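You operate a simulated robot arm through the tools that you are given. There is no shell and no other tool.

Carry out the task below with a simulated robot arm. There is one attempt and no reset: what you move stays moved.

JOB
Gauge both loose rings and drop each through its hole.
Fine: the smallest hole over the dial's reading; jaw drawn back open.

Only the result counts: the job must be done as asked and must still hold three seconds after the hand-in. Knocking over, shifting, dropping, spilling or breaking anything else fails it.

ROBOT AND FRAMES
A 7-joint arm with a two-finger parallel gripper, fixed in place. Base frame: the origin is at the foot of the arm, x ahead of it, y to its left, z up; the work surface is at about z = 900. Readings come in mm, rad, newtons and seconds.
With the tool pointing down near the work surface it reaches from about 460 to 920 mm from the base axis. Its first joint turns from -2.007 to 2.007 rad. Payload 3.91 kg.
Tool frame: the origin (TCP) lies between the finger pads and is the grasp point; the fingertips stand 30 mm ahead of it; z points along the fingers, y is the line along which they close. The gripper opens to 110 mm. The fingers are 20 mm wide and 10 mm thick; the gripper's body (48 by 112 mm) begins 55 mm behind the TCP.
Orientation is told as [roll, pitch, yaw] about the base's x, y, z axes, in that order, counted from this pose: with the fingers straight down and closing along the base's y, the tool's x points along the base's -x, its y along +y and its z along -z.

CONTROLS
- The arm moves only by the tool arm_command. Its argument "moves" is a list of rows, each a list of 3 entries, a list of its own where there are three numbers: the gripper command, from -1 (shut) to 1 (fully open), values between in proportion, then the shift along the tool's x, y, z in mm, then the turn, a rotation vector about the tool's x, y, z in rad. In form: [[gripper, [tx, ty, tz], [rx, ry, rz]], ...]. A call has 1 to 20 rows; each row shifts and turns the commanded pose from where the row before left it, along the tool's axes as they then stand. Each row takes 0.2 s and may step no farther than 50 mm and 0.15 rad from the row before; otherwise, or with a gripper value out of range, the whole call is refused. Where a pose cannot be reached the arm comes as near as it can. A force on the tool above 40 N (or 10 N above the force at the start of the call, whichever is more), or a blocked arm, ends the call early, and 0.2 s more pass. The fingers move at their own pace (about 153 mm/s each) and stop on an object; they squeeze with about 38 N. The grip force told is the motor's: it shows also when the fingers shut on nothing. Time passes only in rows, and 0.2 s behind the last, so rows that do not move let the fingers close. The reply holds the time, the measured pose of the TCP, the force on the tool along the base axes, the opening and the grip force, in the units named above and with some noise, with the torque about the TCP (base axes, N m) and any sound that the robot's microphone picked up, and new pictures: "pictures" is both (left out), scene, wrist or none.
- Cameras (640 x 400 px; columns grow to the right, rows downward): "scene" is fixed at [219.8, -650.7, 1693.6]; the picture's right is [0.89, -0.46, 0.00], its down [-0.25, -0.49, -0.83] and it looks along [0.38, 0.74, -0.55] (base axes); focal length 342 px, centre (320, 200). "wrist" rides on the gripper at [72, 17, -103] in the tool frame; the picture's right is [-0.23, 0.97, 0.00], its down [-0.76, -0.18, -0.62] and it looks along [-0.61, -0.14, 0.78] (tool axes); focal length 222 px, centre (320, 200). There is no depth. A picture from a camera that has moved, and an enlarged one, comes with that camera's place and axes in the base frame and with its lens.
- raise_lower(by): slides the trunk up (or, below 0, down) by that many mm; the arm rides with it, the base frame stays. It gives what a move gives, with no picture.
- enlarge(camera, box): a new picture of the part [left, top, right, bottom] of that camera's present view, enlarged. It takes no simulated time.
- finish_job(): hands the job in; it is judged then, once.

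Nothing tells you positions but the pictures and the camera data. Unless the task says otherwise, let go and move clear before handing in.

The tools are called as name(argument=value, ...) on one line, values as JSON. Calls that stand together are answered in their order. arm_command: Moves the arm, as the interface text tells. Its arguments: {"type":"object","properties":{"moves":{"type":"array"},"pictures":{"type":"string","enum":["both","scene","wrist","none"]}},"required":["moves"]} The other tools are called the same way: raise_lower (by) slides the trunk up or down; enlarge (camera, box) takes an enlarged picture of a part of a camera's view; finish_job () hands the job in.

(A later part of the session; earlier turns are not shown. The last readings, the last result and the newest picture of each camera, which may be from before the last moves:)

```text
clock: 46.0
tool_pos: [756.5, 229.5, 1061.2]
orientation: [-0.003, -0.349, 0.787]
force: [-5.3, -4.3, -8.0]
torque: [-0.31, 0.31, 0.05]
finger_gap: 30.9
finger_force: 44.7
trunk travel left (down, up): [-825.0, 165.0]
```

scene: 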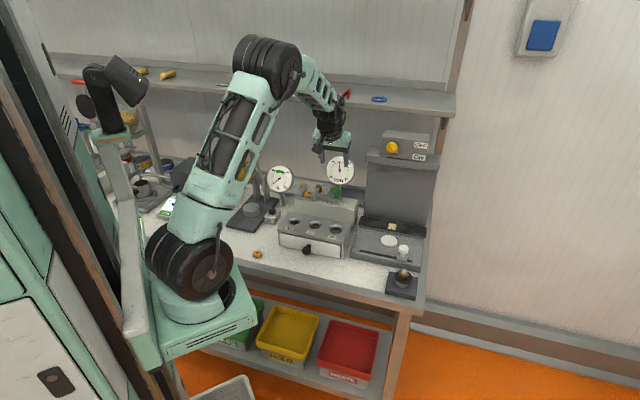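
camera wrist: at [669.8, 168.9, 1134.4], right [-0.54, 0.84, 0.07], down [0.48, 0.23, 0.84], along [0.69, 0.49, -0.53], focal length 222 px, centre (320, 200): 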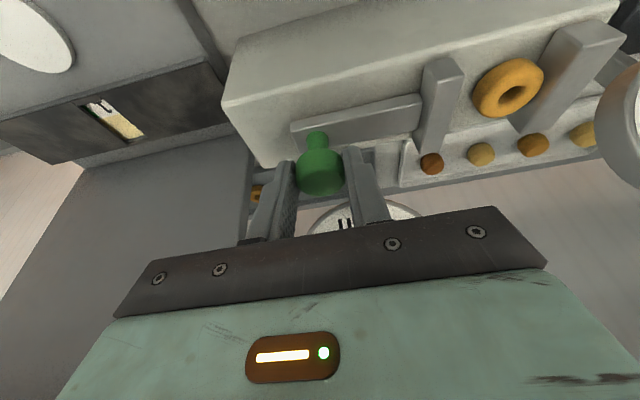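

arm_command(moves=[[0.27, [0, 0, 0], [0, 0, 0]], [0.27, [0, 0, 0], [0, 0, 0]], [0.27, [-5.4, 0, -18], [0, 0, 0]], [0.27, [-5.4, 0, -18], [0, 0, 0]], [0.27, [-5.4, 0, -18], [0, 0, 0]], [0.27, [0, 0, -30], [0, 0, 0]], [0.27, [1, 0, -38], [0, 0, 0]], [0.27, [1, 0, -38], [0, 0, 0]], [0.27, [1, 0, -38], [0, 0, 0]], [0.27, [0, 0, 0], [0, 0, 0]]], pictures="both")

enlarge(camera="wrist", box=[240, 20, 480, 200])

enlarge(camera="scene", box=[290, 140, 380, 220])

```text
clock: 48.2
tool_pos: [718.8, 190.2, 1252.0]
orientation: [-0.001, -0.348, 0.788]
force: [-1.1, 0.1, -0.4]
torque: [0.0, 0.02, 0.04]
finger_gap: 69.8
finger_force: 0.0
trunk travel left (down, up): [-825.0, 165.0]
camera wrist: at [632.1, 130.0, 1325.7], right [-0.54, 0.84, 0.08], down [0.48, 0.23, 0.85], along [0.69, 0.49, -0.53], focal length 222 px, centre (320, 200)
```

scene: 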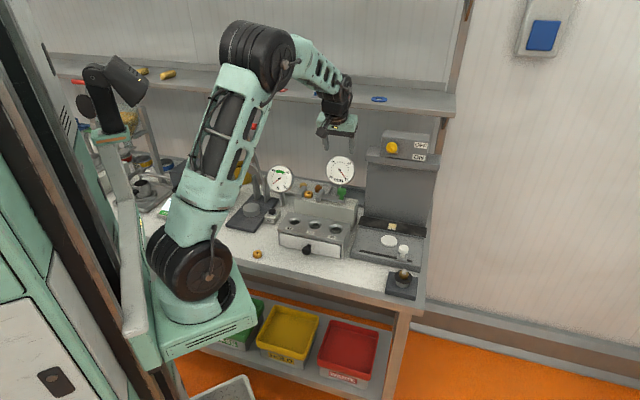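
wrist: 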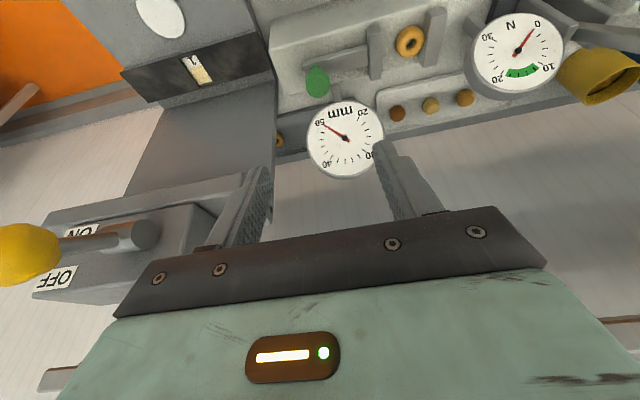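

```text
2.22 times, centred on (360, 110) of wrist
camera zoom: at [632.1, 130.0, 1325.7], right [-0.54, 0.84, 0.08], down [0.48, 0.23, 0.85], along [0.69, 0.49, -0.53], focal length 494 px, centre (231, 400)
```

zoom: 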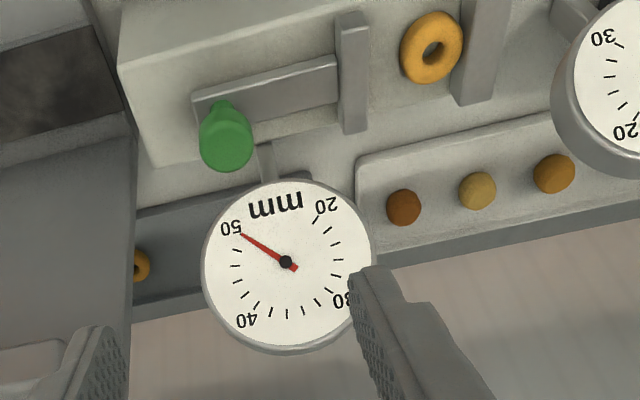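

```text
5.00 times, centred on (335, 180) of scene
camera zoom: at [219.8, -650.7, 1693.6], right [0.89, -0.46, 0.0], down [-0.25, -0.49, -0.83], along [0.38, 0.74, -0.55], focal length 1712 px, centre (245, 300)
```

zoom: 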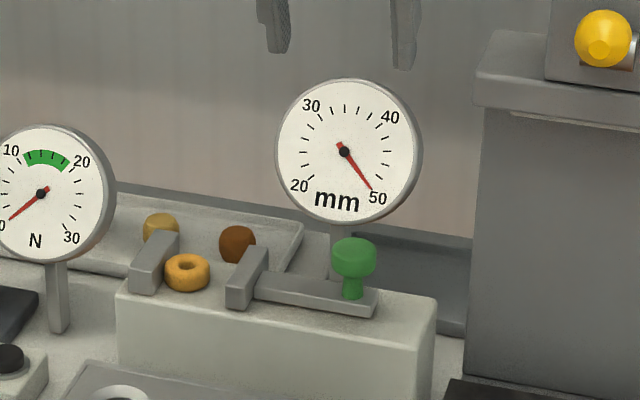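

The jaw is open again with the needle past 50, as at the start. I'll straighten the hand and turn back to yaw -45° for the pick-up.

arm_command(moves=[[0.0, [0, 0, 0], [0, 0.117, 0]], [0.0, [0, 0, 0], [0, 0.117, 0]], [0.0, [0, 0, 0], [0, 0.114, 0]], [0.0, [0, 0, 0], [0, 0, 0.149]], [0.0, [0, 0, 0], [0, 0, 0.149]], [0.0, [0, 0, 0], [0, 0, 0.149]], [0.0, [0, 0, 0], [0, 0, 0.149]], [0.0, [0, 0, 0], [0, 0, 0.149]], [0.0, [0, 0, 0], [0, 0, 0.149]], [0.0, [0, 0, 0], [0, 0, 0.149]], [0.0, [0, 0, 0], [0, 0, 0.149]], [0.0, [0, 0, 0], [0, 0, 0.149]], [0.0, [0, 0, 0], [0, 0, 0.149]], [0.0, [0, 0, 0], [0, 0, 0.084]], [0.0, [0, 0, 40], [0, 0, 0]], [0.0, [0, 0, 0], [0, 0, 0]]], pictures="wrist")

```text
clock: 51.6
tool_pos: [718.9, 192.1, 1211.1]
orientation: [-0.001, -0.003, -0.789]
force: [0.0, -0.2, -0.1]
torque: [0.01, -0.01, -0.01]
finger_gap: 55.1
finger_force: 0.0
trunk travel left (down, up): [-825.0, 165.0]
camera wrist: at [677.6, 254.9, 1316.0], right [0.85, 0.52, 0.0], down [0.41, -0.66, 0.63], along [0.33, -0.53, -0.78], focal length 222 px, centre (320, 200)
```

wrist: 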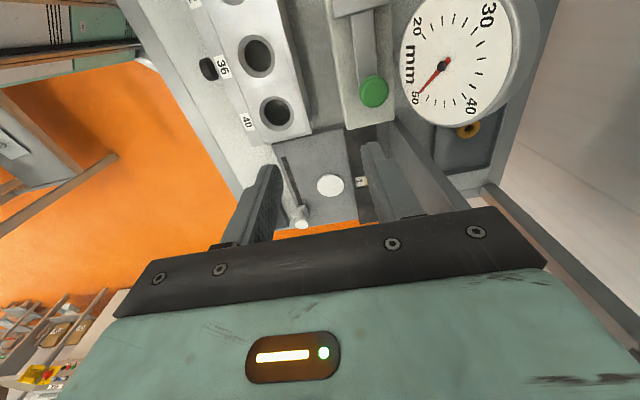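

arm_command(moves=[[0.0, [31, 15, 0], [0, 0, 0]], [0.0, [31, 15, 0], [0, 0, 0]], [0.0, [31, 15, 0], [0, 0, 0]], [0.0, [31.7, 14.4, 0], [0, 0, 0]], [0.0, [0, 0, 20], [0, 0, 0]], [0.0, [0, 0, 0], [0, 0, 0]]], pictures="wrist")

enlarge(camera="wrist", box=[240, 30, 400, 190])

```text
clock: 53.0
tool_pos: [671.6, 321.9, 1191.7]
orientation: [-0.001, -0.003, -0.788]
force: [-0.5, 0.2, 0.4]
torque: [0.01, -0.01, 0.01]
finger_gap: 54.8
finger_force: 0.0
trunk travel left (down, up): [-825.0, 165.0]
camera wrist: at [631.6, 385.2, 1295.7], right [0.85, 0.53, 0.0], down [0.41, -0.66, 0.63], along [0.33, -0.53, -0.78], focal length 222 px, centre (320, 200)
```

wrist: 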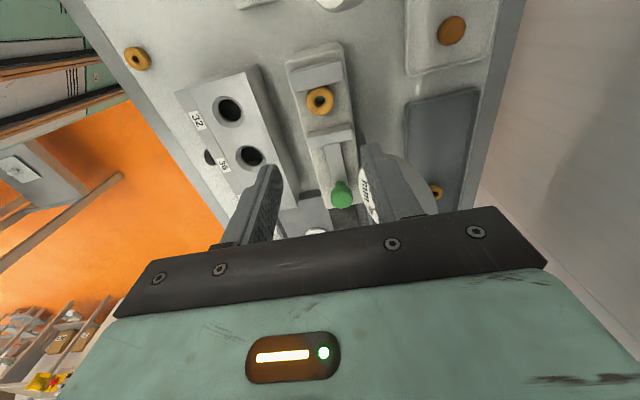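

```text
2.50 times, centred on (320, 110) of wrist
camera zoom: at [631.6, 385.2, 1295.7], right [0.85, 0.53, 0.0], down [0.41, -0.66, 0.63], along [0.33, -0.53, -0.78], focal length 555 px, centre (320, 425)
```

zoom: 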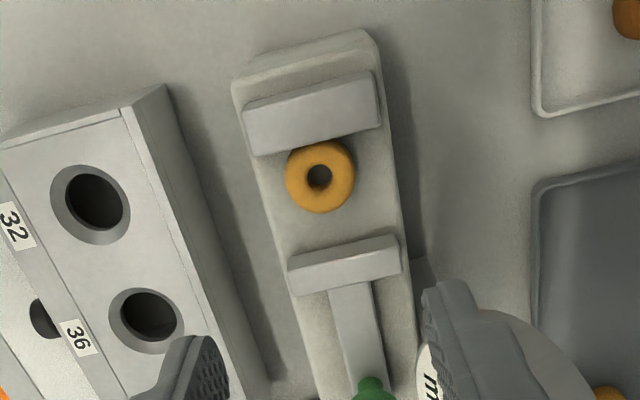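

arm_command(moves=[[0.0, [-2.5, 0, 35], [0, 0, 0]], [0.0, [0, 0, 35], [0, 0, 0]], [0.0, [0, 0, 35], [0, 0, 0]], [0.0, [0, 0, 20], [0, 0, 0]], [0.0, [0, 0, 0], [0, 0, 0]]], pictures="wrist")

enlarge(camera="wrist", box=[240, 70, 400, 230])

enlarge(camera="scene", box=[290, 140, 380, 220])

```text
clock: 54.2
tool_pos: [672.9, 319.6, 1068.3]
orientation: [0.001, -0.004, -0.79]
force: [-0.1, 1.0, -0.5]
torque: [-0.02, 0.0, 0.0]
finger_gap: 54.8
finger_force: 0.2
trunk travel left (down, up): [-825.0, 165.0]
camera wrist: at [633.1, 382.8, 1170.7], right [0.85, 0.53, 0.0], down [0.41, -0.66, 0.63], along [0.33, -0.53, -0.78], focal length 222 px, centre (320, 200)
```

wrist: 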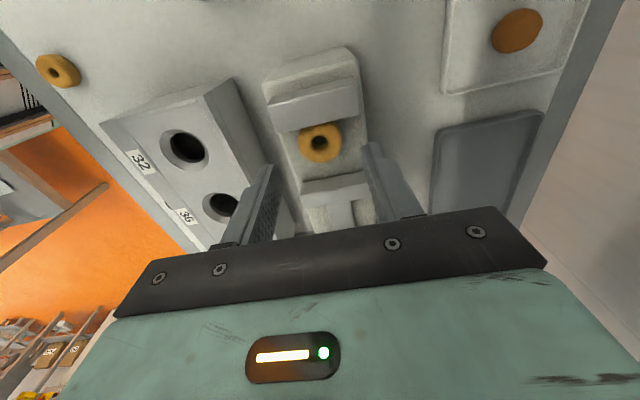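

```text
2.50 times, centred on (320, 150) of wrist
camera zoom: at [633.1, 382.8, 1170.7], right [0.85, 0.53, 0.0], down [0.41, -0.66, 0.63], along [0.33, -0.53, -0.78], focal length 555 px, centre (320, 325)
```

zoom: 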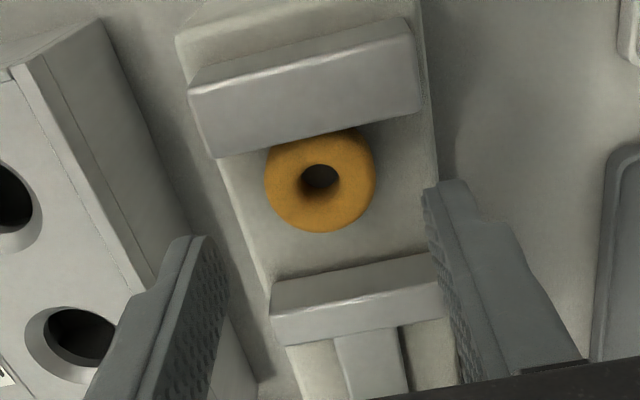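

```text
5.00 times, centred on (335, 180) of scene
camera zoom: at [219.8, -650.7, 1693.6], right [0.89, -0.46, 0.0], down [-0.25, -0.49, -0.83], along [0.38, 0.74, -0.55], focal length 1712 px, centre (245, 300)
```

zoom: 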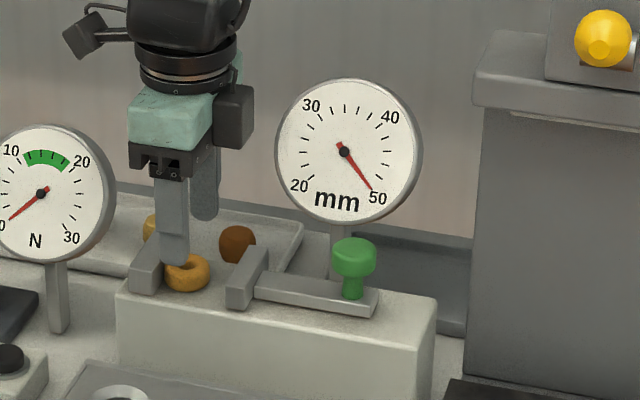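

arm_command(moves=[[0.0, [0, 0, 15], [0, 0, 0]], [0.0, [0, 0, 12], [0, 0, 0]], [0.0, [0, 0, 6], [0, 0, 0]], [0.0, [0, 0, 0], [0, 0, 0]]], pictures="wrist")

enlarge(camera="wrist", box=[240, 70, 400, 230])

```text
clock: 55.2
tool_pos: [673.3, 318.7, 1032.6]
orientation: [0.0, -0.003, -0.789]
force: [-0.1, 0.0, 0.6]
torque: [-0.02, -0.03, 0.0]
finger_gap: 54.8
finger_force: 0.1
trunk travel left (down, up): [-825.0, 165.0]
camera wrist: at [633.4, 382.2, 1137.7], right [0.85, 0.53, 0.0], down [0.41, -0.66, 0.63], along [0.33, -0.53, -0.78], focal length 222 px, centre (320, 200)
```

wrist: 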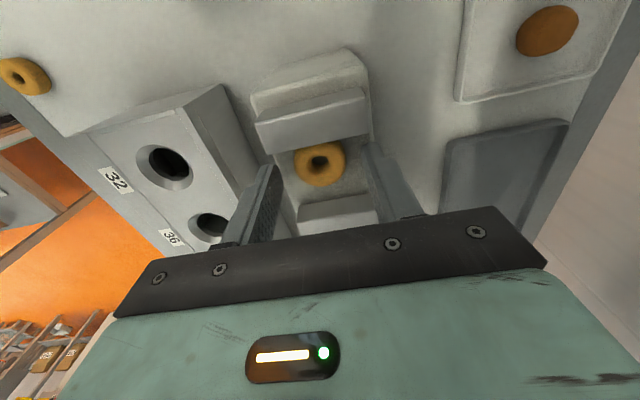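

```text
2.50 times, centred on (320, 150) of wrist
camera zoom: at [633.4, 382.2, 1137.7], right [0.85, 0.53, 0.0], down [0.41, -0.66, 0.63], along [0.33, -0.53, -0.78], focal length 555 px, centre (320, 325)
```

zoom: 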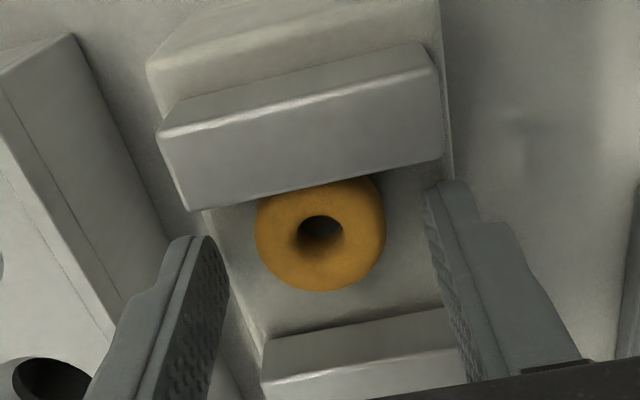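

arm_command(moves=[[-1, [0, 0, 0], [0, 0, 0]], [-1, [0, 0, 0], [0, 0, 0]], [-1, [0, 0, 0], [0, 0, 0]], [-1, [0, 0, -8], [0, 0, 0]], [-1, [0, 0, -20], [0, 0, 0]], [-1, [0, 0, -30], [0, 0, 0]], [-1, [0, 0, -30], [0, 0, 0]]], pictures="wrist")

enlarge(camera="wrist", box=[240, 70, 400, 230])

```text
clock: 56.8
tool_pos: [673.0, 319.0, 1122.9]
orientation: [0.001, -0.004, -0.788]
force: [-0.7, -0.5, -0.4]
torque: [-0.02, 0.04, 0.0]
finger_gap: 32.0
finger_force: 11.8
trunk travel left (down, up): [-825.0, 165.0]
camera wrist: at [633.5, 382.6, 1225.4], right [0.85, 0.53, 0.0], down [0.41, -0.66, 0.63], along [0.33, -0.53, -0.78], focal length 222 px, centre (320, 200)
```

wrist: 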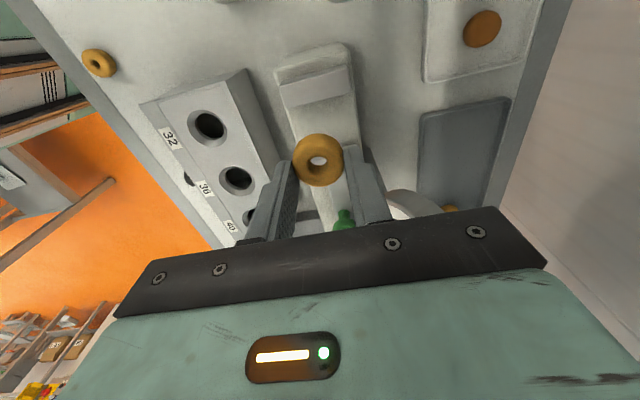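

```text
2.50 times, centred on (320, 150) of wrist
camera zoom: at [633.5, 382.6, 1225.4], right [0.85, 0.53, 0.0], down [0.41, -0.66, 0.63], along [0.33, -0.53, -0.78], focal length 555 px, centre (320, 325)
```

zoom: 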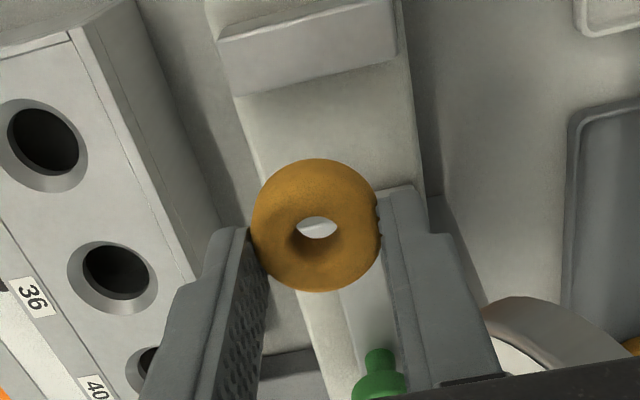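

The ring is held. I refined the 36 hole to about [627, 182, 977] from two views, so I'm moving above it.

arm_command(moves=[[-1, [-16.2, -32.3, 0], [0, 0, 0]], [-1, [-16.2, -32.3, 0], [0, 0, 0]], [-1, [-16.2, -32.3, 0], [0, 0, 0]], [-1, [-16.2, -32.3, 0], [0, 0, 0]], [-1, [0, 0, 0], [0, 0, 0]]], pictures="both")

enlarge(camera="wrist", box=[240, 50, 400, 210])

```text
clock: 58.0
tool_pos: [629.4, 182.4, 1121.3]
orientation: [0.0, -0.005, -0.789]
force: [-0.5, 0.0, 0.2]
torque: [0.02, -0.01, -0.02]
finger_gap: 32.0
finger_force: 11.9
trunk travel left (down, up): [-825.0, 165.0]
camera wrist: at [587.6, 244.8, 1225.9], right [0.85, 0.53, 0.0], down [0.41, -0.66, 0.63], along [0.33, -0.53, -0.78], focal length 222 px, centre (320, 200)
```

scene: 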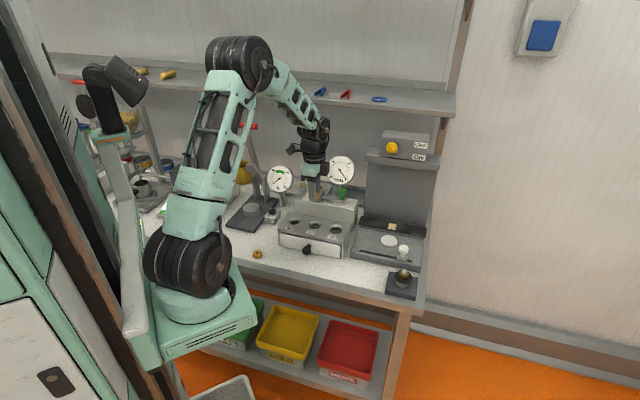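
wrist: 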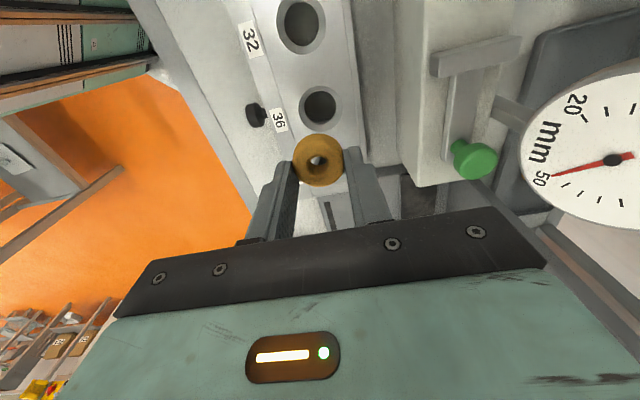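

```text
2.50 times, centred on (320, 130) of wrist
camera zoom: at [587.6, 244.8, 1225.9], right [0.85, 0.53, 0.0], down [0.41, -0.66, 0.63], along [0.33, -0.53, -0.78], focal length 555 px, centre (320, 375)
```

zoom: 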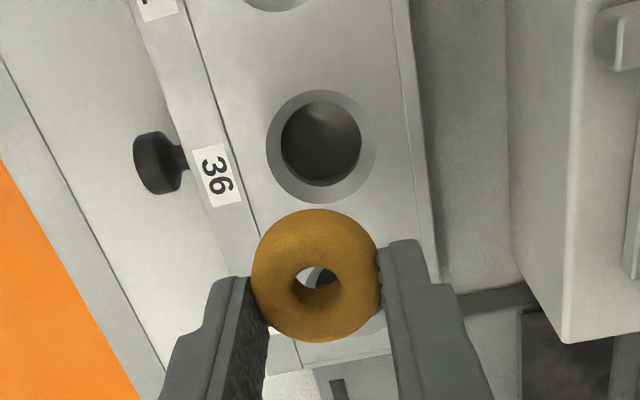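

arm_command(moves=[[-1, [0, 0.8, 35], [0, 0, 0]], [-1, [0, 0, 35], [0, 0, 0]], [-1, [0, 0, 30], [0, 0, 0]], [-1, [0, 0, 0], [0, 0, 0]]], pictures="both")

enlarge(camera="wrist", box=[240, 70, 400, 230])

enlarge(camera="scene", box=[275, 190, 355, 260])

```text
clock: 59.0
tool_pos: [629.3, 183.2, 1022.2]
orientation: [0.0, -0.004, -0.789]
force: [0.0, 0.2, 0.5]
torque: [-0.03, -0.02, 0.0]
finger_gap: 31.7
finger_force: 12.1
trunk travel left (down, up): [-825.0, 165.0]
camera wrist: at [588.7, 245.7, 1125.1], right [0.85, 0.53, 0.0], down [0.41, -0.66, 0.63], along [0.33, -0.53, -0.78], focal length 222 px, centre (320, 200)
```

scene: 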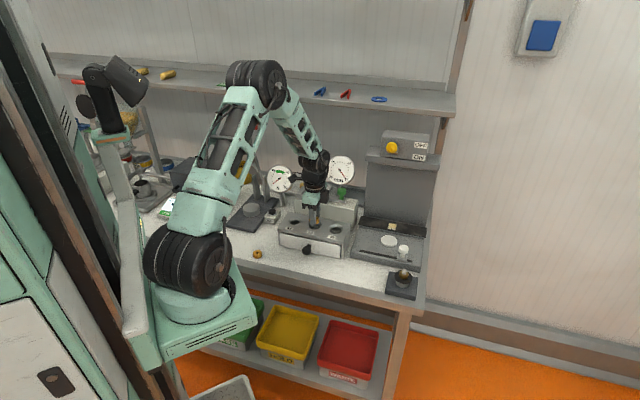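
wrist: 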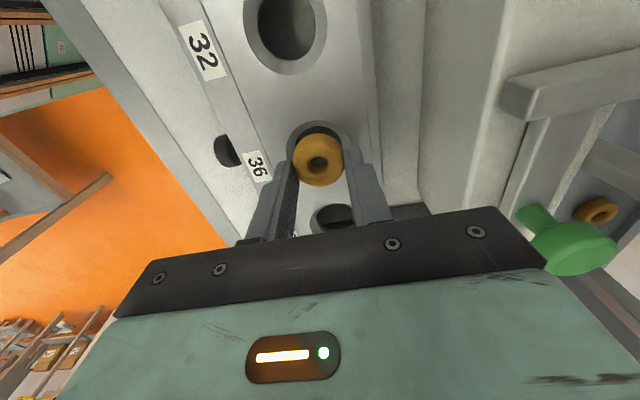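

```text
2.50 times, centred on (320, 150) of wrist
camera zoom: at [588.7, 245.7, 1125.1], right [0.85, 0.53, 0.0], down [0.41, -0.66, 0.63], along [0.33, -0.53, -0.78], focal length 555 px, centre (320, 325)
```

zoom: 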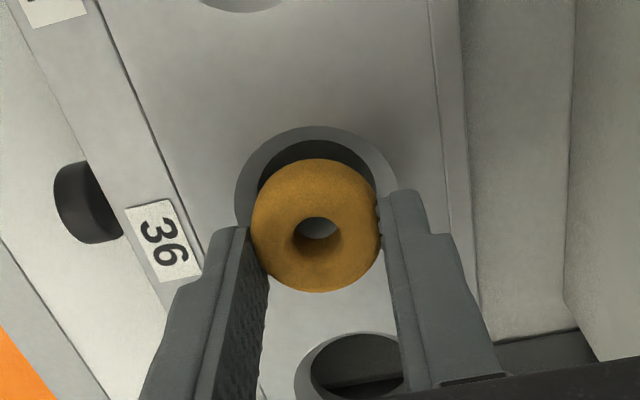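

```text
5.71 times, centred on (315, 225) of scene
camera zoom: at [219.8, -650.7, 1693.6], right [0.89, -0.46, 0.0], down [-0.25, -0.49, -0.83], along [0.38, 0.74, -0.55], focal length 1957 px, centre (349, 57)
```

zoom: 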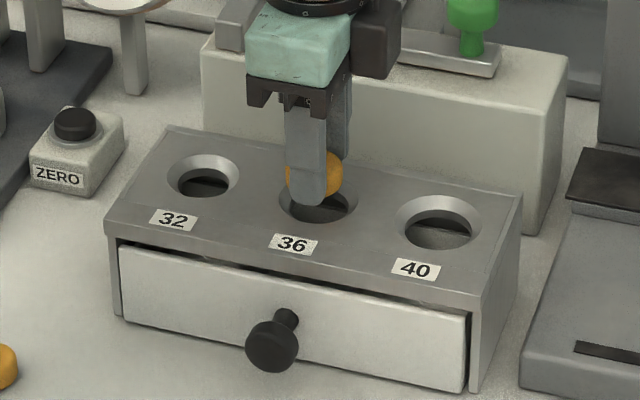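

arm_command(moves=[[-1, [0, 0, 6], [0, 0, 0]], [-1, [0, 0, 4], [0, 0, 0]], [-1, [0, 0, 0], [0, 0, 0]]], pictures="wrist")

enlarge(camera="wrist", box=[240, 70, 400, 230])

enlarge(camera="scene", box=[295, 200, 335, 240])

```text
clock: 59.8
tool_pos: [628.2, 181.2, 1011.2]
orientation: [-0.003, -0.003, -0.788]
force: [-0.6, -0.7, -0.3]
torque: [0.03, -0.03, 0.01]
finger_gap: 31.8
finger_force: 11.9
trunk travel left (down, up): [-825.0, 165.0]
camera wrist: at [588.8, 245.7, 1115.4], right [0.85, 0.53, 0.0], down [0.41, -0.66, 0.63], along [0.33, -0.53, -0.78], focal length 222 px, centre (320, 200)
```

wrist: 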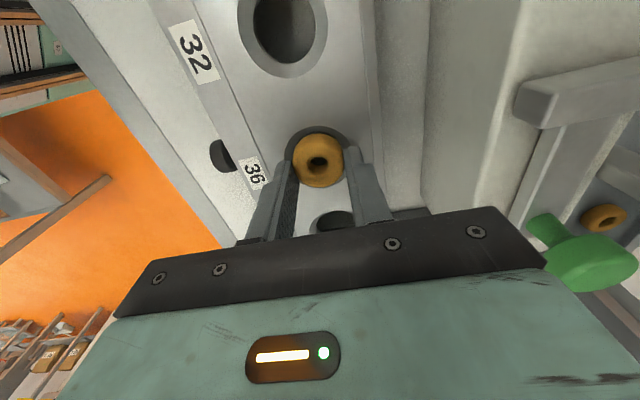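

```text
2.50 times, centred on (320, 150) of wrist
camera zoom: at [588.8, 245.7, 1115.4], right [0.85, 0.53, 0.0], down [0.41, -0.66, 0.63], along [0.33, -0.53, -0.78], focal length 555 px, centre (320, 325)
```

zoom: 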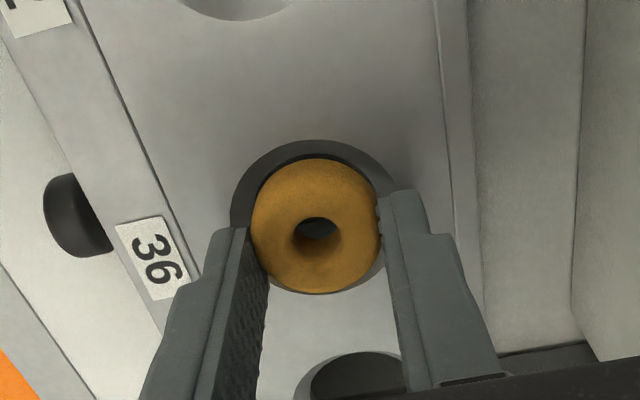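

```text
10.00 times, centred on (315, 220) of scene
camera zoom: at [219.8, -650.7, 1693.6], right [0.89, -0.46, 0.0], down [-0.25, -0.49, -0.83], along [0.38, 0.74, -0.55], focal length 3424 px, centre (370, 0)
```

zoom: 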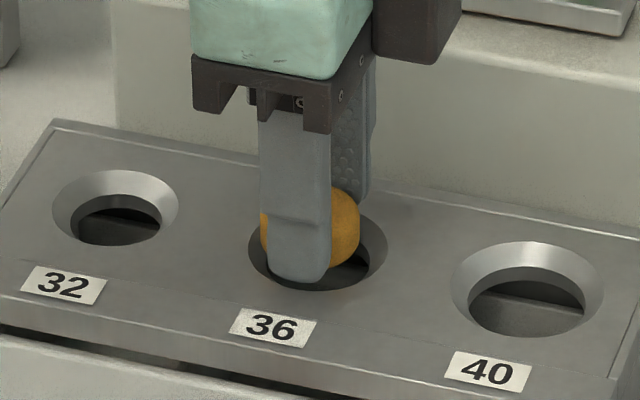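

arm_command(moves=[[-1, [0, -0.8, 2], [0, 0, 0]], [-1, [0, 0, 0], [0, 0, 0]]], pictures="none")

enlarge(camera="scene", box=[295, 200, 335, 240])

```text
clock: 60.4
tool_pos: [629.2, 181.7, 1009.8]
orientation: [0.0, -0.004, -0.789]
force: [0.4, 0.8, -0.9]
torque: [0.0, -0.01, 0.01]
finger_gap: 31.7
finger_force: 11.7
trunk travel left (down, up): [-825.0, 165.0]
```

```text
10.00 times, centred on (315, 220) of scene
camera zoom: at [219.8, -650.7, 1693.6], right [0.89, -0.46, 0.0], down [-0.25, -0.49, -0.83], along [0.38, 0.74, -0.55], focal length 3424 px, centre (370, 0)
```

zoom: 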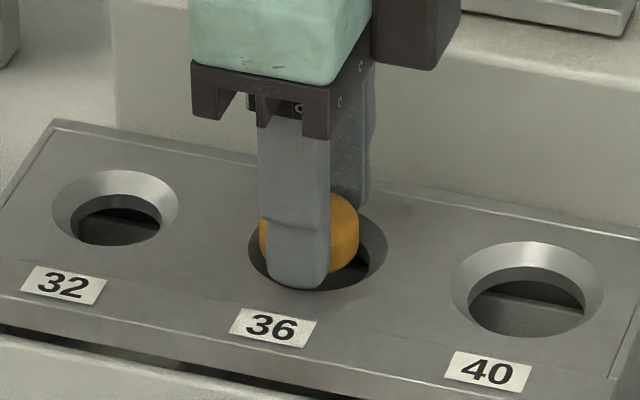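

arm_command(moves=[[-1, [0, 0, 2], [0, 0, 0]], [-1, [0, 0, 0], [0, 0, 0]]], pictures="none")

enlarge(camera="wrist", box=[240, 70, 400, 230])

```text
clock: 61.0
tool_pos: [627.7, 182.5, 1008.6]
orientation: [0.001, -0.003, -0.791]
force: [-0.7, 0.5, -0.2]
torque: [0.03, 0.03, -0.03]
finger_gap: 31.8
finger_force: 12.5
trunk travel left (down, up): [-825.0, 165.0]
```

```text
2.50 times, centred on (320, 150) of wrist
camera zoom: at [588.0, 245.4, 1111.7], right [0.85, 0.53, 0.0], down [0.41, -0.66, 0.63], along [0.33, -0.53, -0.78], focal length 555 px, centre (320, 325)
```

zoom: 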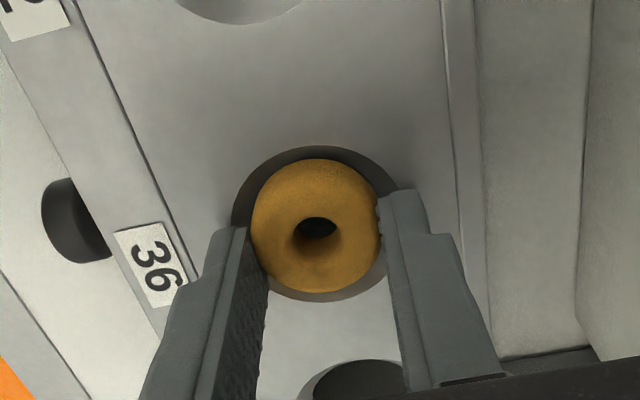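

arm_command(moves=[[-1, [0, 0, 2], [0, 0, 0]], [-1, [0, 0, 0], [0, 0, 0]]], pictures="none")

enlarge(camera="wrist", box=[240, 70, 400, 230])

```text
clock: 61.6
tool_pos: [628.3, 182.3, 1008.1]
orientation: [0.001, -0.006, -0.788]
force: [-0.3, -2.8, 20.4]
torque: [-0.28, 0.51, 0.04]
finger_gap: 32.1
finger_force: 11.7
trunk travel left (down, up): [-825.0, 165.0]
```

```text
2.50 times, centred on (320, 150) of wrist
camera zoom: at [587.7, 245.2, 1111.6], right [0.85, 0.53, 0.0], down [0.41, -0.66, 0.63], along [0.33, -0.53, -0.78], focal length 555 px, centre (320, 325)
```

zoom: 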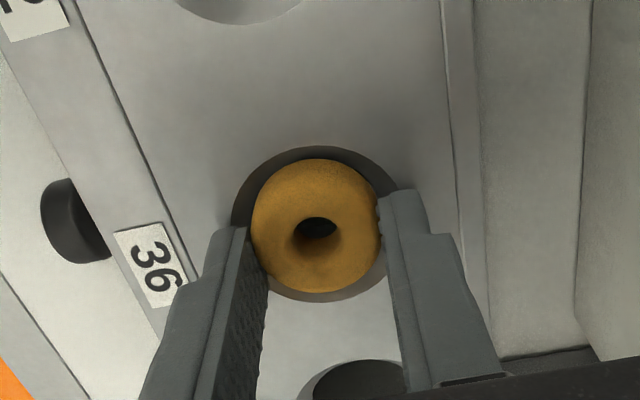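

The fingertips touch the box top at about z 978, with the ring centred in the chamfer. I'll back up 1.5 mm and release.

arm_command(moves=[[-1, [0, 0, -2], [0, 0, 0]], [-1, [0, 0, 0], [0, 0, 0]], [-0.2, [0, 0, 0], [0, 0, 0]], [-0.2, [0, 0, 0], [0, 0, 0]], [-0.2, [0, 0, 0], [0, 0, 0]]], pictures="both")

enlarge(camera="wrist", box=[240, 70, 400, 230])

enlarge(camera="scene", box=[295, 200, 335, 240])

```text
clock: 62.8
tool_pos: [627.4, 182.3, 1007.8]
orientation: [-0.002, -0.001, -0.786]
force: [-0.4, 0.6, 2.6]
torque: [0.1, -0.01, 0.04]
finger_gap: 44.2
finger_force: 0.1
trunk travel left (down, up): [-825.0, 165.0]
camera wrist: at [587.5, 245.4, 1111.6], right [0.85, 0.53, 0.0], down [0.41, -0.66, 0.63], along [0.33, -0.53, -0.78], focal length 222 px, centre (320, 200)
```

scene: 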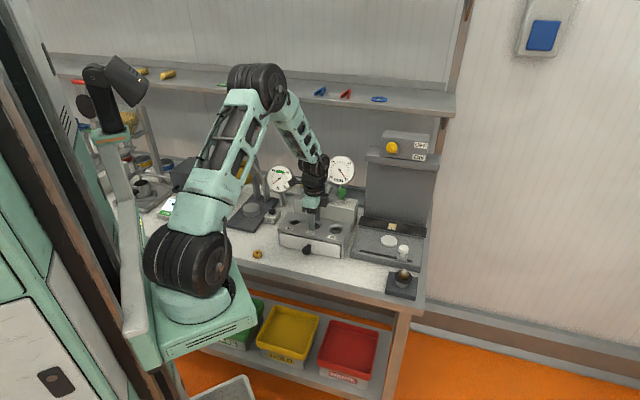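
wrist: 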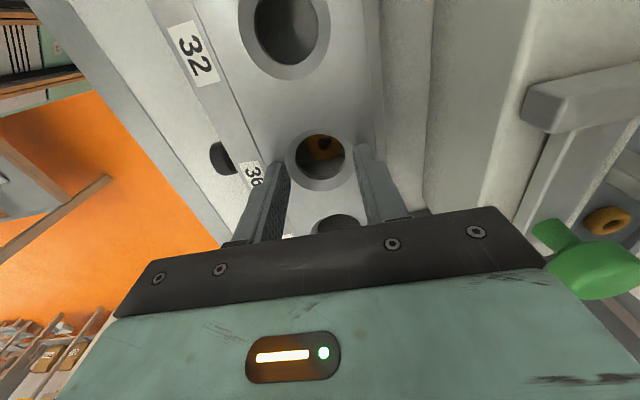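

```text
2.50 times, centred on (320, 150) of wrist
camera zoom: at [587.5, 245.4, 1111.6], right [0.85, 0.53, 0.0], down [0.41, -0.66, 0.63], along [0.33, -0.53, -0.78], focal length 555 px, centre (320, 325)
```

zoom: 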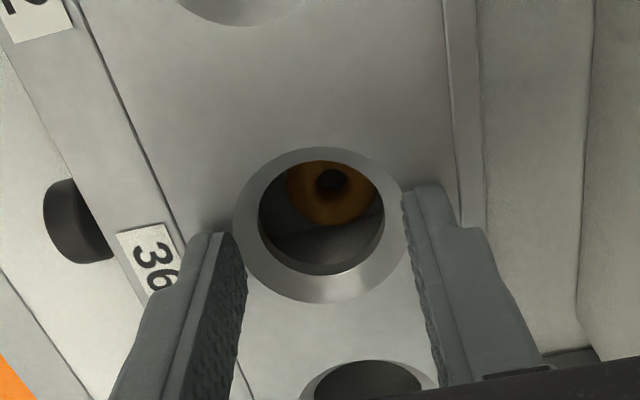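

```text
10.00 times, centred on (315, 220) of scene
camera zoom: at [219.8, -650.7, 1693.6], right [0.89, -0.46, 0.0], down [-0.25, -0.49, -0.83], along [0.38, 0.74, -0.55], focal length 3424 px, centre (370, 0)
```

zoom: 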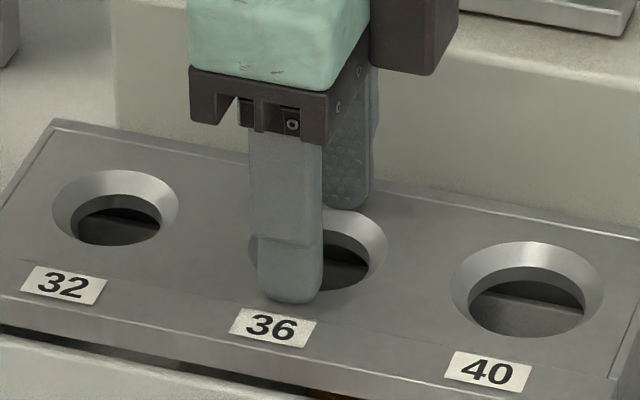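

The first ring fell through the 36 hole into the drawer. I'll rise and head for the left ring near [426, 210].

arm_command(moves=[[-0.2, [0, 0, -20], [0, 0, 0]], [0.1, [0, 0, -40], [0, 0, 0]], [0.1, [0, 0, -40], [0, 0, 0]], [0.1, [0, 0, -40], [0, 0, 0]], [0.1, [32.5, -24.7, 0], [0, 0, 0]], [0.1, [32.5, -24.7, 0], [0, 0, 0]], [0.1, [32.5, -24.7, 0], [0, 0, 0]], [0.1, [32.5, -24.7, 0], [0, 0, 0]], [0.1, [32.3, -24.7, 0], [0, 0, 0]], [0.1, [0, 0, 0], [0, 0, 0]]], pictures="both")

enlarge(camera="wrist", box=[240, 30, 400, 190])

enlarge(camera="scene", box=[220, 150, 440, 300])

```text
clock: 65.0
tool_pos: [425.9, 210.7, 1148.3]
orientation: [-0.001, -0.004, -0.79]
force: [0.0, -0.4, -0.4]
torque: [-0.03, 0.03, 0.02]
finger_gap: 60.6
finger_force: 0.1
trunk travel left (down, up): [-825.0, 165.0]
camera wrist: at [385.5, 273.5, 1251.2], right [0.85, 0.53, 0.0], down [0.41, -0.66, 0.63], along [0.33, -0.53, -0.78], focal length 222 px, centre (320, 200)
```

scene: 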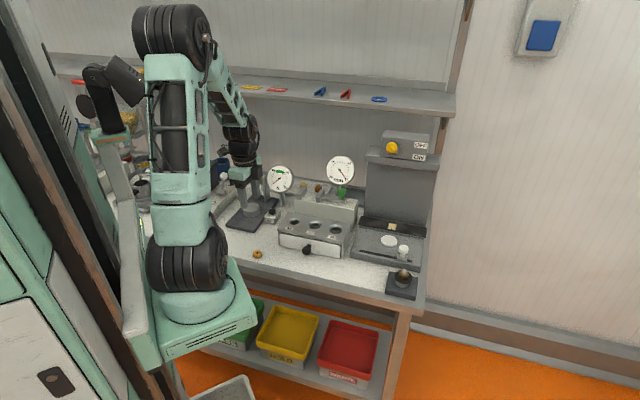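
wrist: 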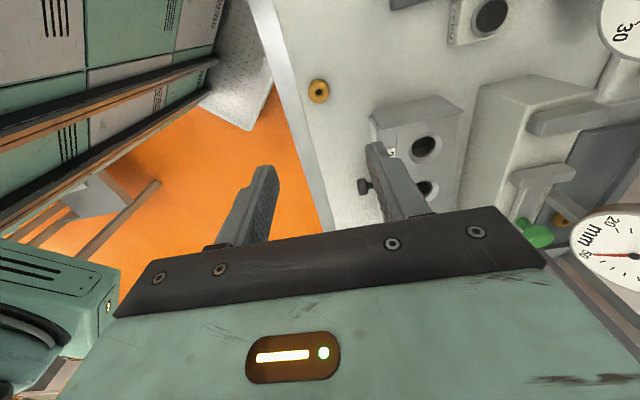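

```text
2.50 times, centred on (320, 110) of wrist
camera zoom: at [385.5, 273.5, 1251.2], right [0.85, 0.53, 0.0], down [0.41, -0.66, 0.63], along [0.33, -0.53, -0.78], focal length 555 px, centre (320, 425)
```

zoom: 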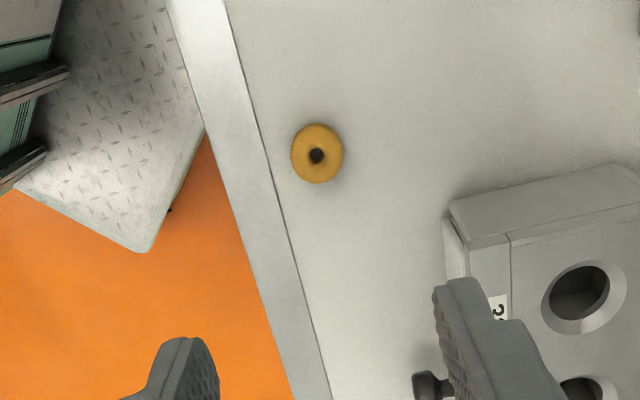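

```text
2.67 times, centred on (330, 225) of scene
camera zoom: at [219.8, -650.7, 1693.6], right [0.89, -0.46, 0.0], down [-0.25, -0.49, -0.83], along [0.38, 0.74, -0.55], focal length 913 px, centre (293, 133)
```

zoom: 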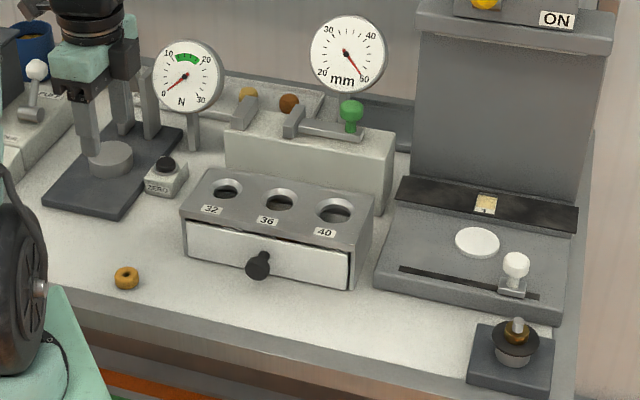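

arm_command(moves=[[0.1, [-1.9, -4, 35], [0, 0, 0]], [0.1, [0, 0, 35], [0, 0, 0]], [0.1, [0, 0, 35], [0, 0, 0]], [0.1, [0, 0, 35], [0, 0, 0]], [0.1, [0, 0, 25], [0, 0, 0]], [0.1, [0, 0, 0], [0, 0, 0]]], pictures="both")

enlarge(camera="wrist", box=[240, 70, 400, 230])

```text
clock: 66.4
tool_pos: [424.3, 205.9, 983.1]
orientation: [0.0, -0.004, -0.788]
force: [0.0, -0.1, 0.7]
torque: [-0.03, 0.01, 0.01]
finger_gap: 60.3
finger_force: 0.0
trunk travel left (down, up): [-825.0, 165.0]
camera wrist: at [384.2, 269.5, 1085.7], right [0.85, 0.53, 0.0], down [0.41, -0.66, 0.63], along [0.33, -0.53, -0.78], focal length 222 px, centre (320, 200)
```

scene: 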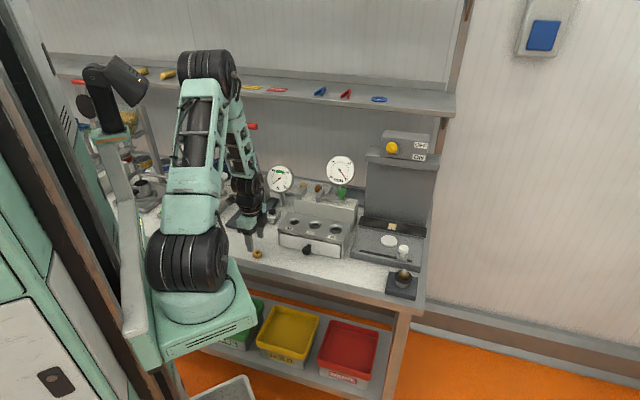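
wrist: 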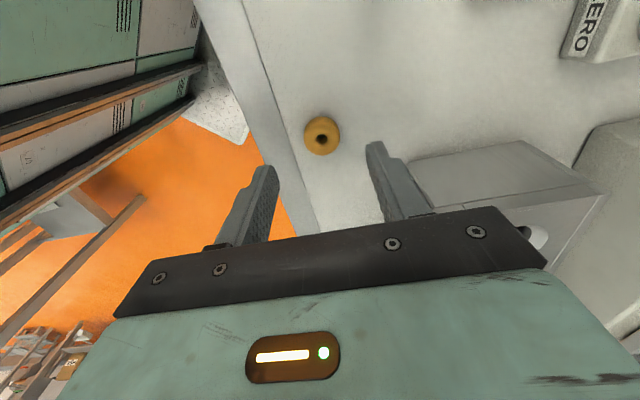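

```text
2.50 times, centred on (320, 150) of wrist
camera zoom: at [384.2, 269.5, 1085.7], right [0.85, 0.53, 0.0], down [0.41, -0.66, 0.63], along [0.33, -0.53, -0.78], focal length 555 px, centre (320, 325)
```

zoom: 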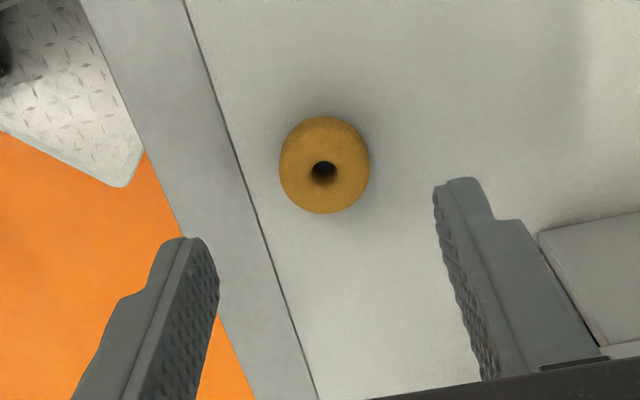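

arm_command(moves=[[0.1, [-1, 1.4, 20], [0, 0, 0]], [0.1, [0, 0, 20], [0, 0, 0]], [0.1, [0, 0, 9], [0, 0, 0]], [0.1, [0, 0, 0], [0, 0, 0]]], pictures="wrist")

enlarge(camera="wrist", box=[240, 70, 400, 230])

```text
clock: 67.4
tool_pos: [426.4, 206.3, 933.2]
orientation: [-0.001, -0.002, -0.788]
force: [0.4, -0.5, 0.5]
torque: [-0.01, -0.02, 0.0]
finger_gap: 60.5
finger_force: 0.1
trunk travel left (down, up): [-825.0, 165.0]
camera wrist: at [386.5, 269.6, 1037.2], right [0.85, 0.53, 0.0], down [0.41, -0.66, 0.63], along [0.33, -0.53, -0.78], focal length 222 px, centre (320, 200)
```

wrist: 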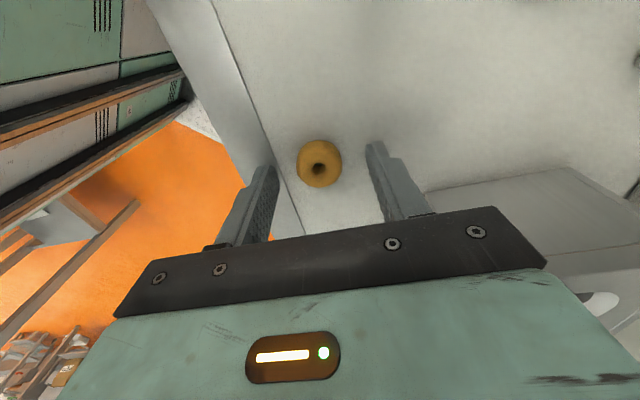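

```text
2.50 times, centred on (320, 150) of wrist
camera zoom: at [386.5, 269.6, 1037.2], right [0.85, 0.53, 0.0], down [0.41, -0.66, 0.63], along [0.33, -0.53, -0.78], focal length 555 px, centre (320, 325)
```

zoom: 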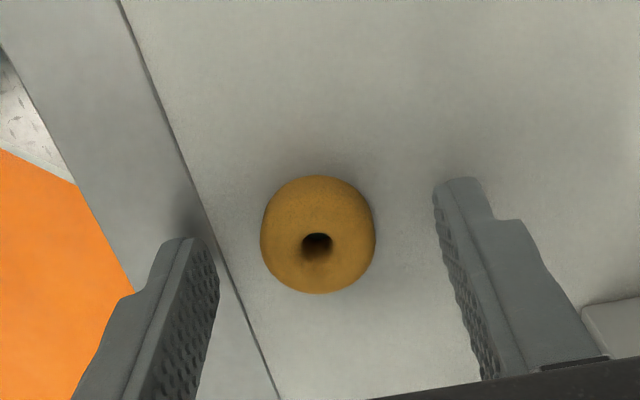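

arm_command(moves=[[0.1, [0, 0, 1], [0, 0, 0]], [-1, [0, 0, 0], [0, 0, 0]], [-1, [0, 0, 0], [0, 0, 0]], [-1, [0, 0, 0], [0, 0, 0]], [-1, [0, 0, -10], [0, 0, 0]], [-1, [0, 0, -20], [0, 0, 0]], [-1, [0, 0, -35], [0, 0, 0]], [-1, [0, 0, -35], [0, 0, 0]]], pictures="wrist")

enlarge(camera="wrist", box=[240, 70, 400, 230])

```text
clock: 69.2
tool_pos: [425.8, 207.2, 1032.8]
orientation: [-0.002, -0.004, -0.788]
force: [-0.3, 0.4, 0.2]
torque: [-0.04, 0.02, -0.03]
finger_gap: 25.6
finger_force: 12.2
trunk travel left (down, up): [-825.0, 165.0]
camera wrist: at [386.6, 269.4, 1136.6], right [0.85, 0.52, 0.0], down [0.41, -0.66, 0.63], along [0.33, -0.53, -0.78], focal length 222 px, centre (320, 200)
```

wrist: 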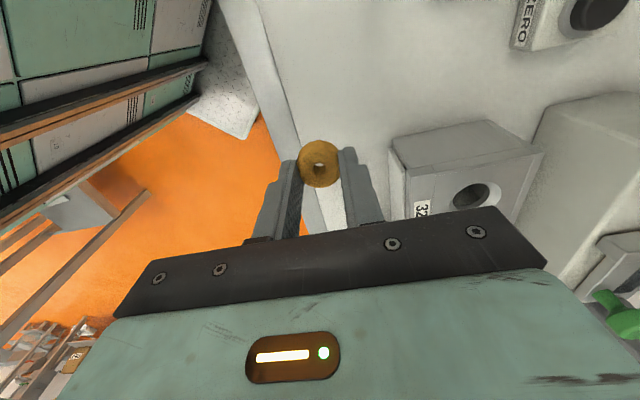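

```text
2.50 times, centred on (320, 150) of wrist
camera zoom: at [386.6, 269.4, 1136.6], right [0.85, 0.52, 0.0], down [0.41, -0.66, 0.63], along [0.33, -0.53, -0.78], focal length 555 px, centre (320, 325)
```

zoom: 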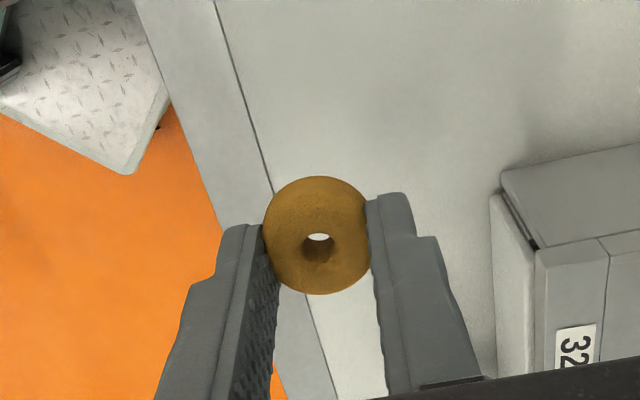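

The left ring is held. I'll carry it over the hole box to the gauge gap, staying clear of the lever and shelf.

arm_command(moves=[[-1, [0, 0, -40], [0, 0, 0]], [-1, [0, 0, -40], [0, 0, 0]], [-1, [0, 0, -40], [0, 0, 0]], [-1, [0, 0, -40], [0, 0, 0]], [-1, [-32.5, 24.7, 0], [0, 0, 0]], [-1, [-32.5, 24.7, 0], [0, 0, 0]], [-1, [-32.5, 24.7, 0], [0, 0, 0]], [-1, [-32.5, 24.7, 0], [0, 0, 0]], [-1, [-32.5, 24.7, 0], [0, 0, 0]], [-1, [15.6, 32.9, 0], [0, 0, 0]], [-1, [15.6, 32.9, 0], [0, 0, 0]], [-1, [15.6, 32.9, 0], [0, 0, 0]], [-1, [15.6, 32.9, 0], [0, 0, 0]], [-1, [0, 0, 0], [0, 0, 0]]], pictures="both")

enlarge(camera="wrist", box=[240, 40, 400, 200])

```text
clock: 72.2
tool_pos: [677.4, 315.5, 1192.0]
orientation: [-0.001, -0.002, -0.788]
force: [0.9, 0.1, 0.0]
torque: [0.01, 0.02, -0.01]
finger_gap: 25.7
finger_force: 12.1
trunk travel left (down, up): [-825.0, 165.0]
camera wrist: at [638.0, 379.1, 1296.1], right [0.85, 0.53, 0.0], down [0.41, -0.66, 0.63], along [0.33, -0.53, -0.78], focal length 222 px, centre (320, 200)
```

scene: 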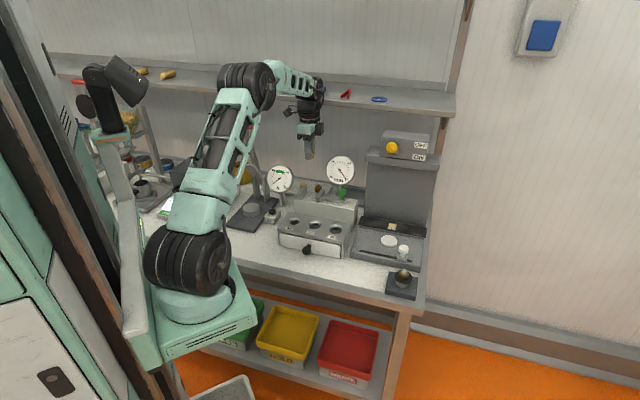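
wrist: 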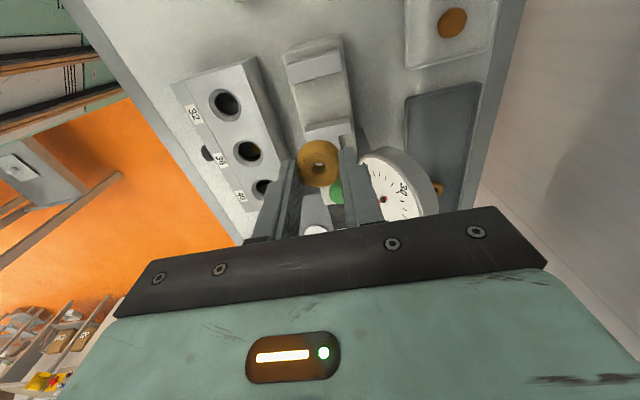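

```text
2.50 times, centred on (320, 120) of wrist
camera zoom: at [638.0, 379.1, 1296.1], right [0.85, 0.53, 0.0], down [0.41, -0.66, 0.63], along [0.33, -0.53, -0.78], focal length 555 px, centre (320, 400)
```

zoom: 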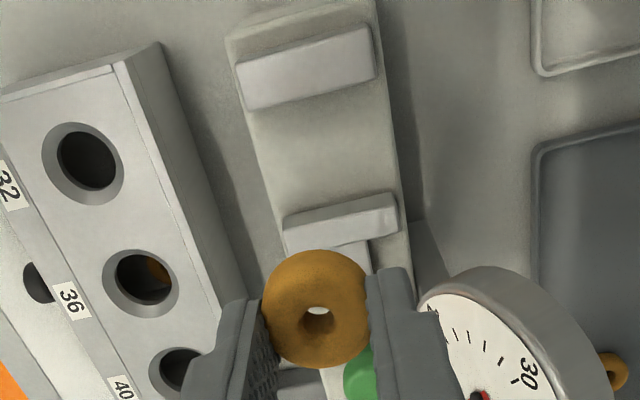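

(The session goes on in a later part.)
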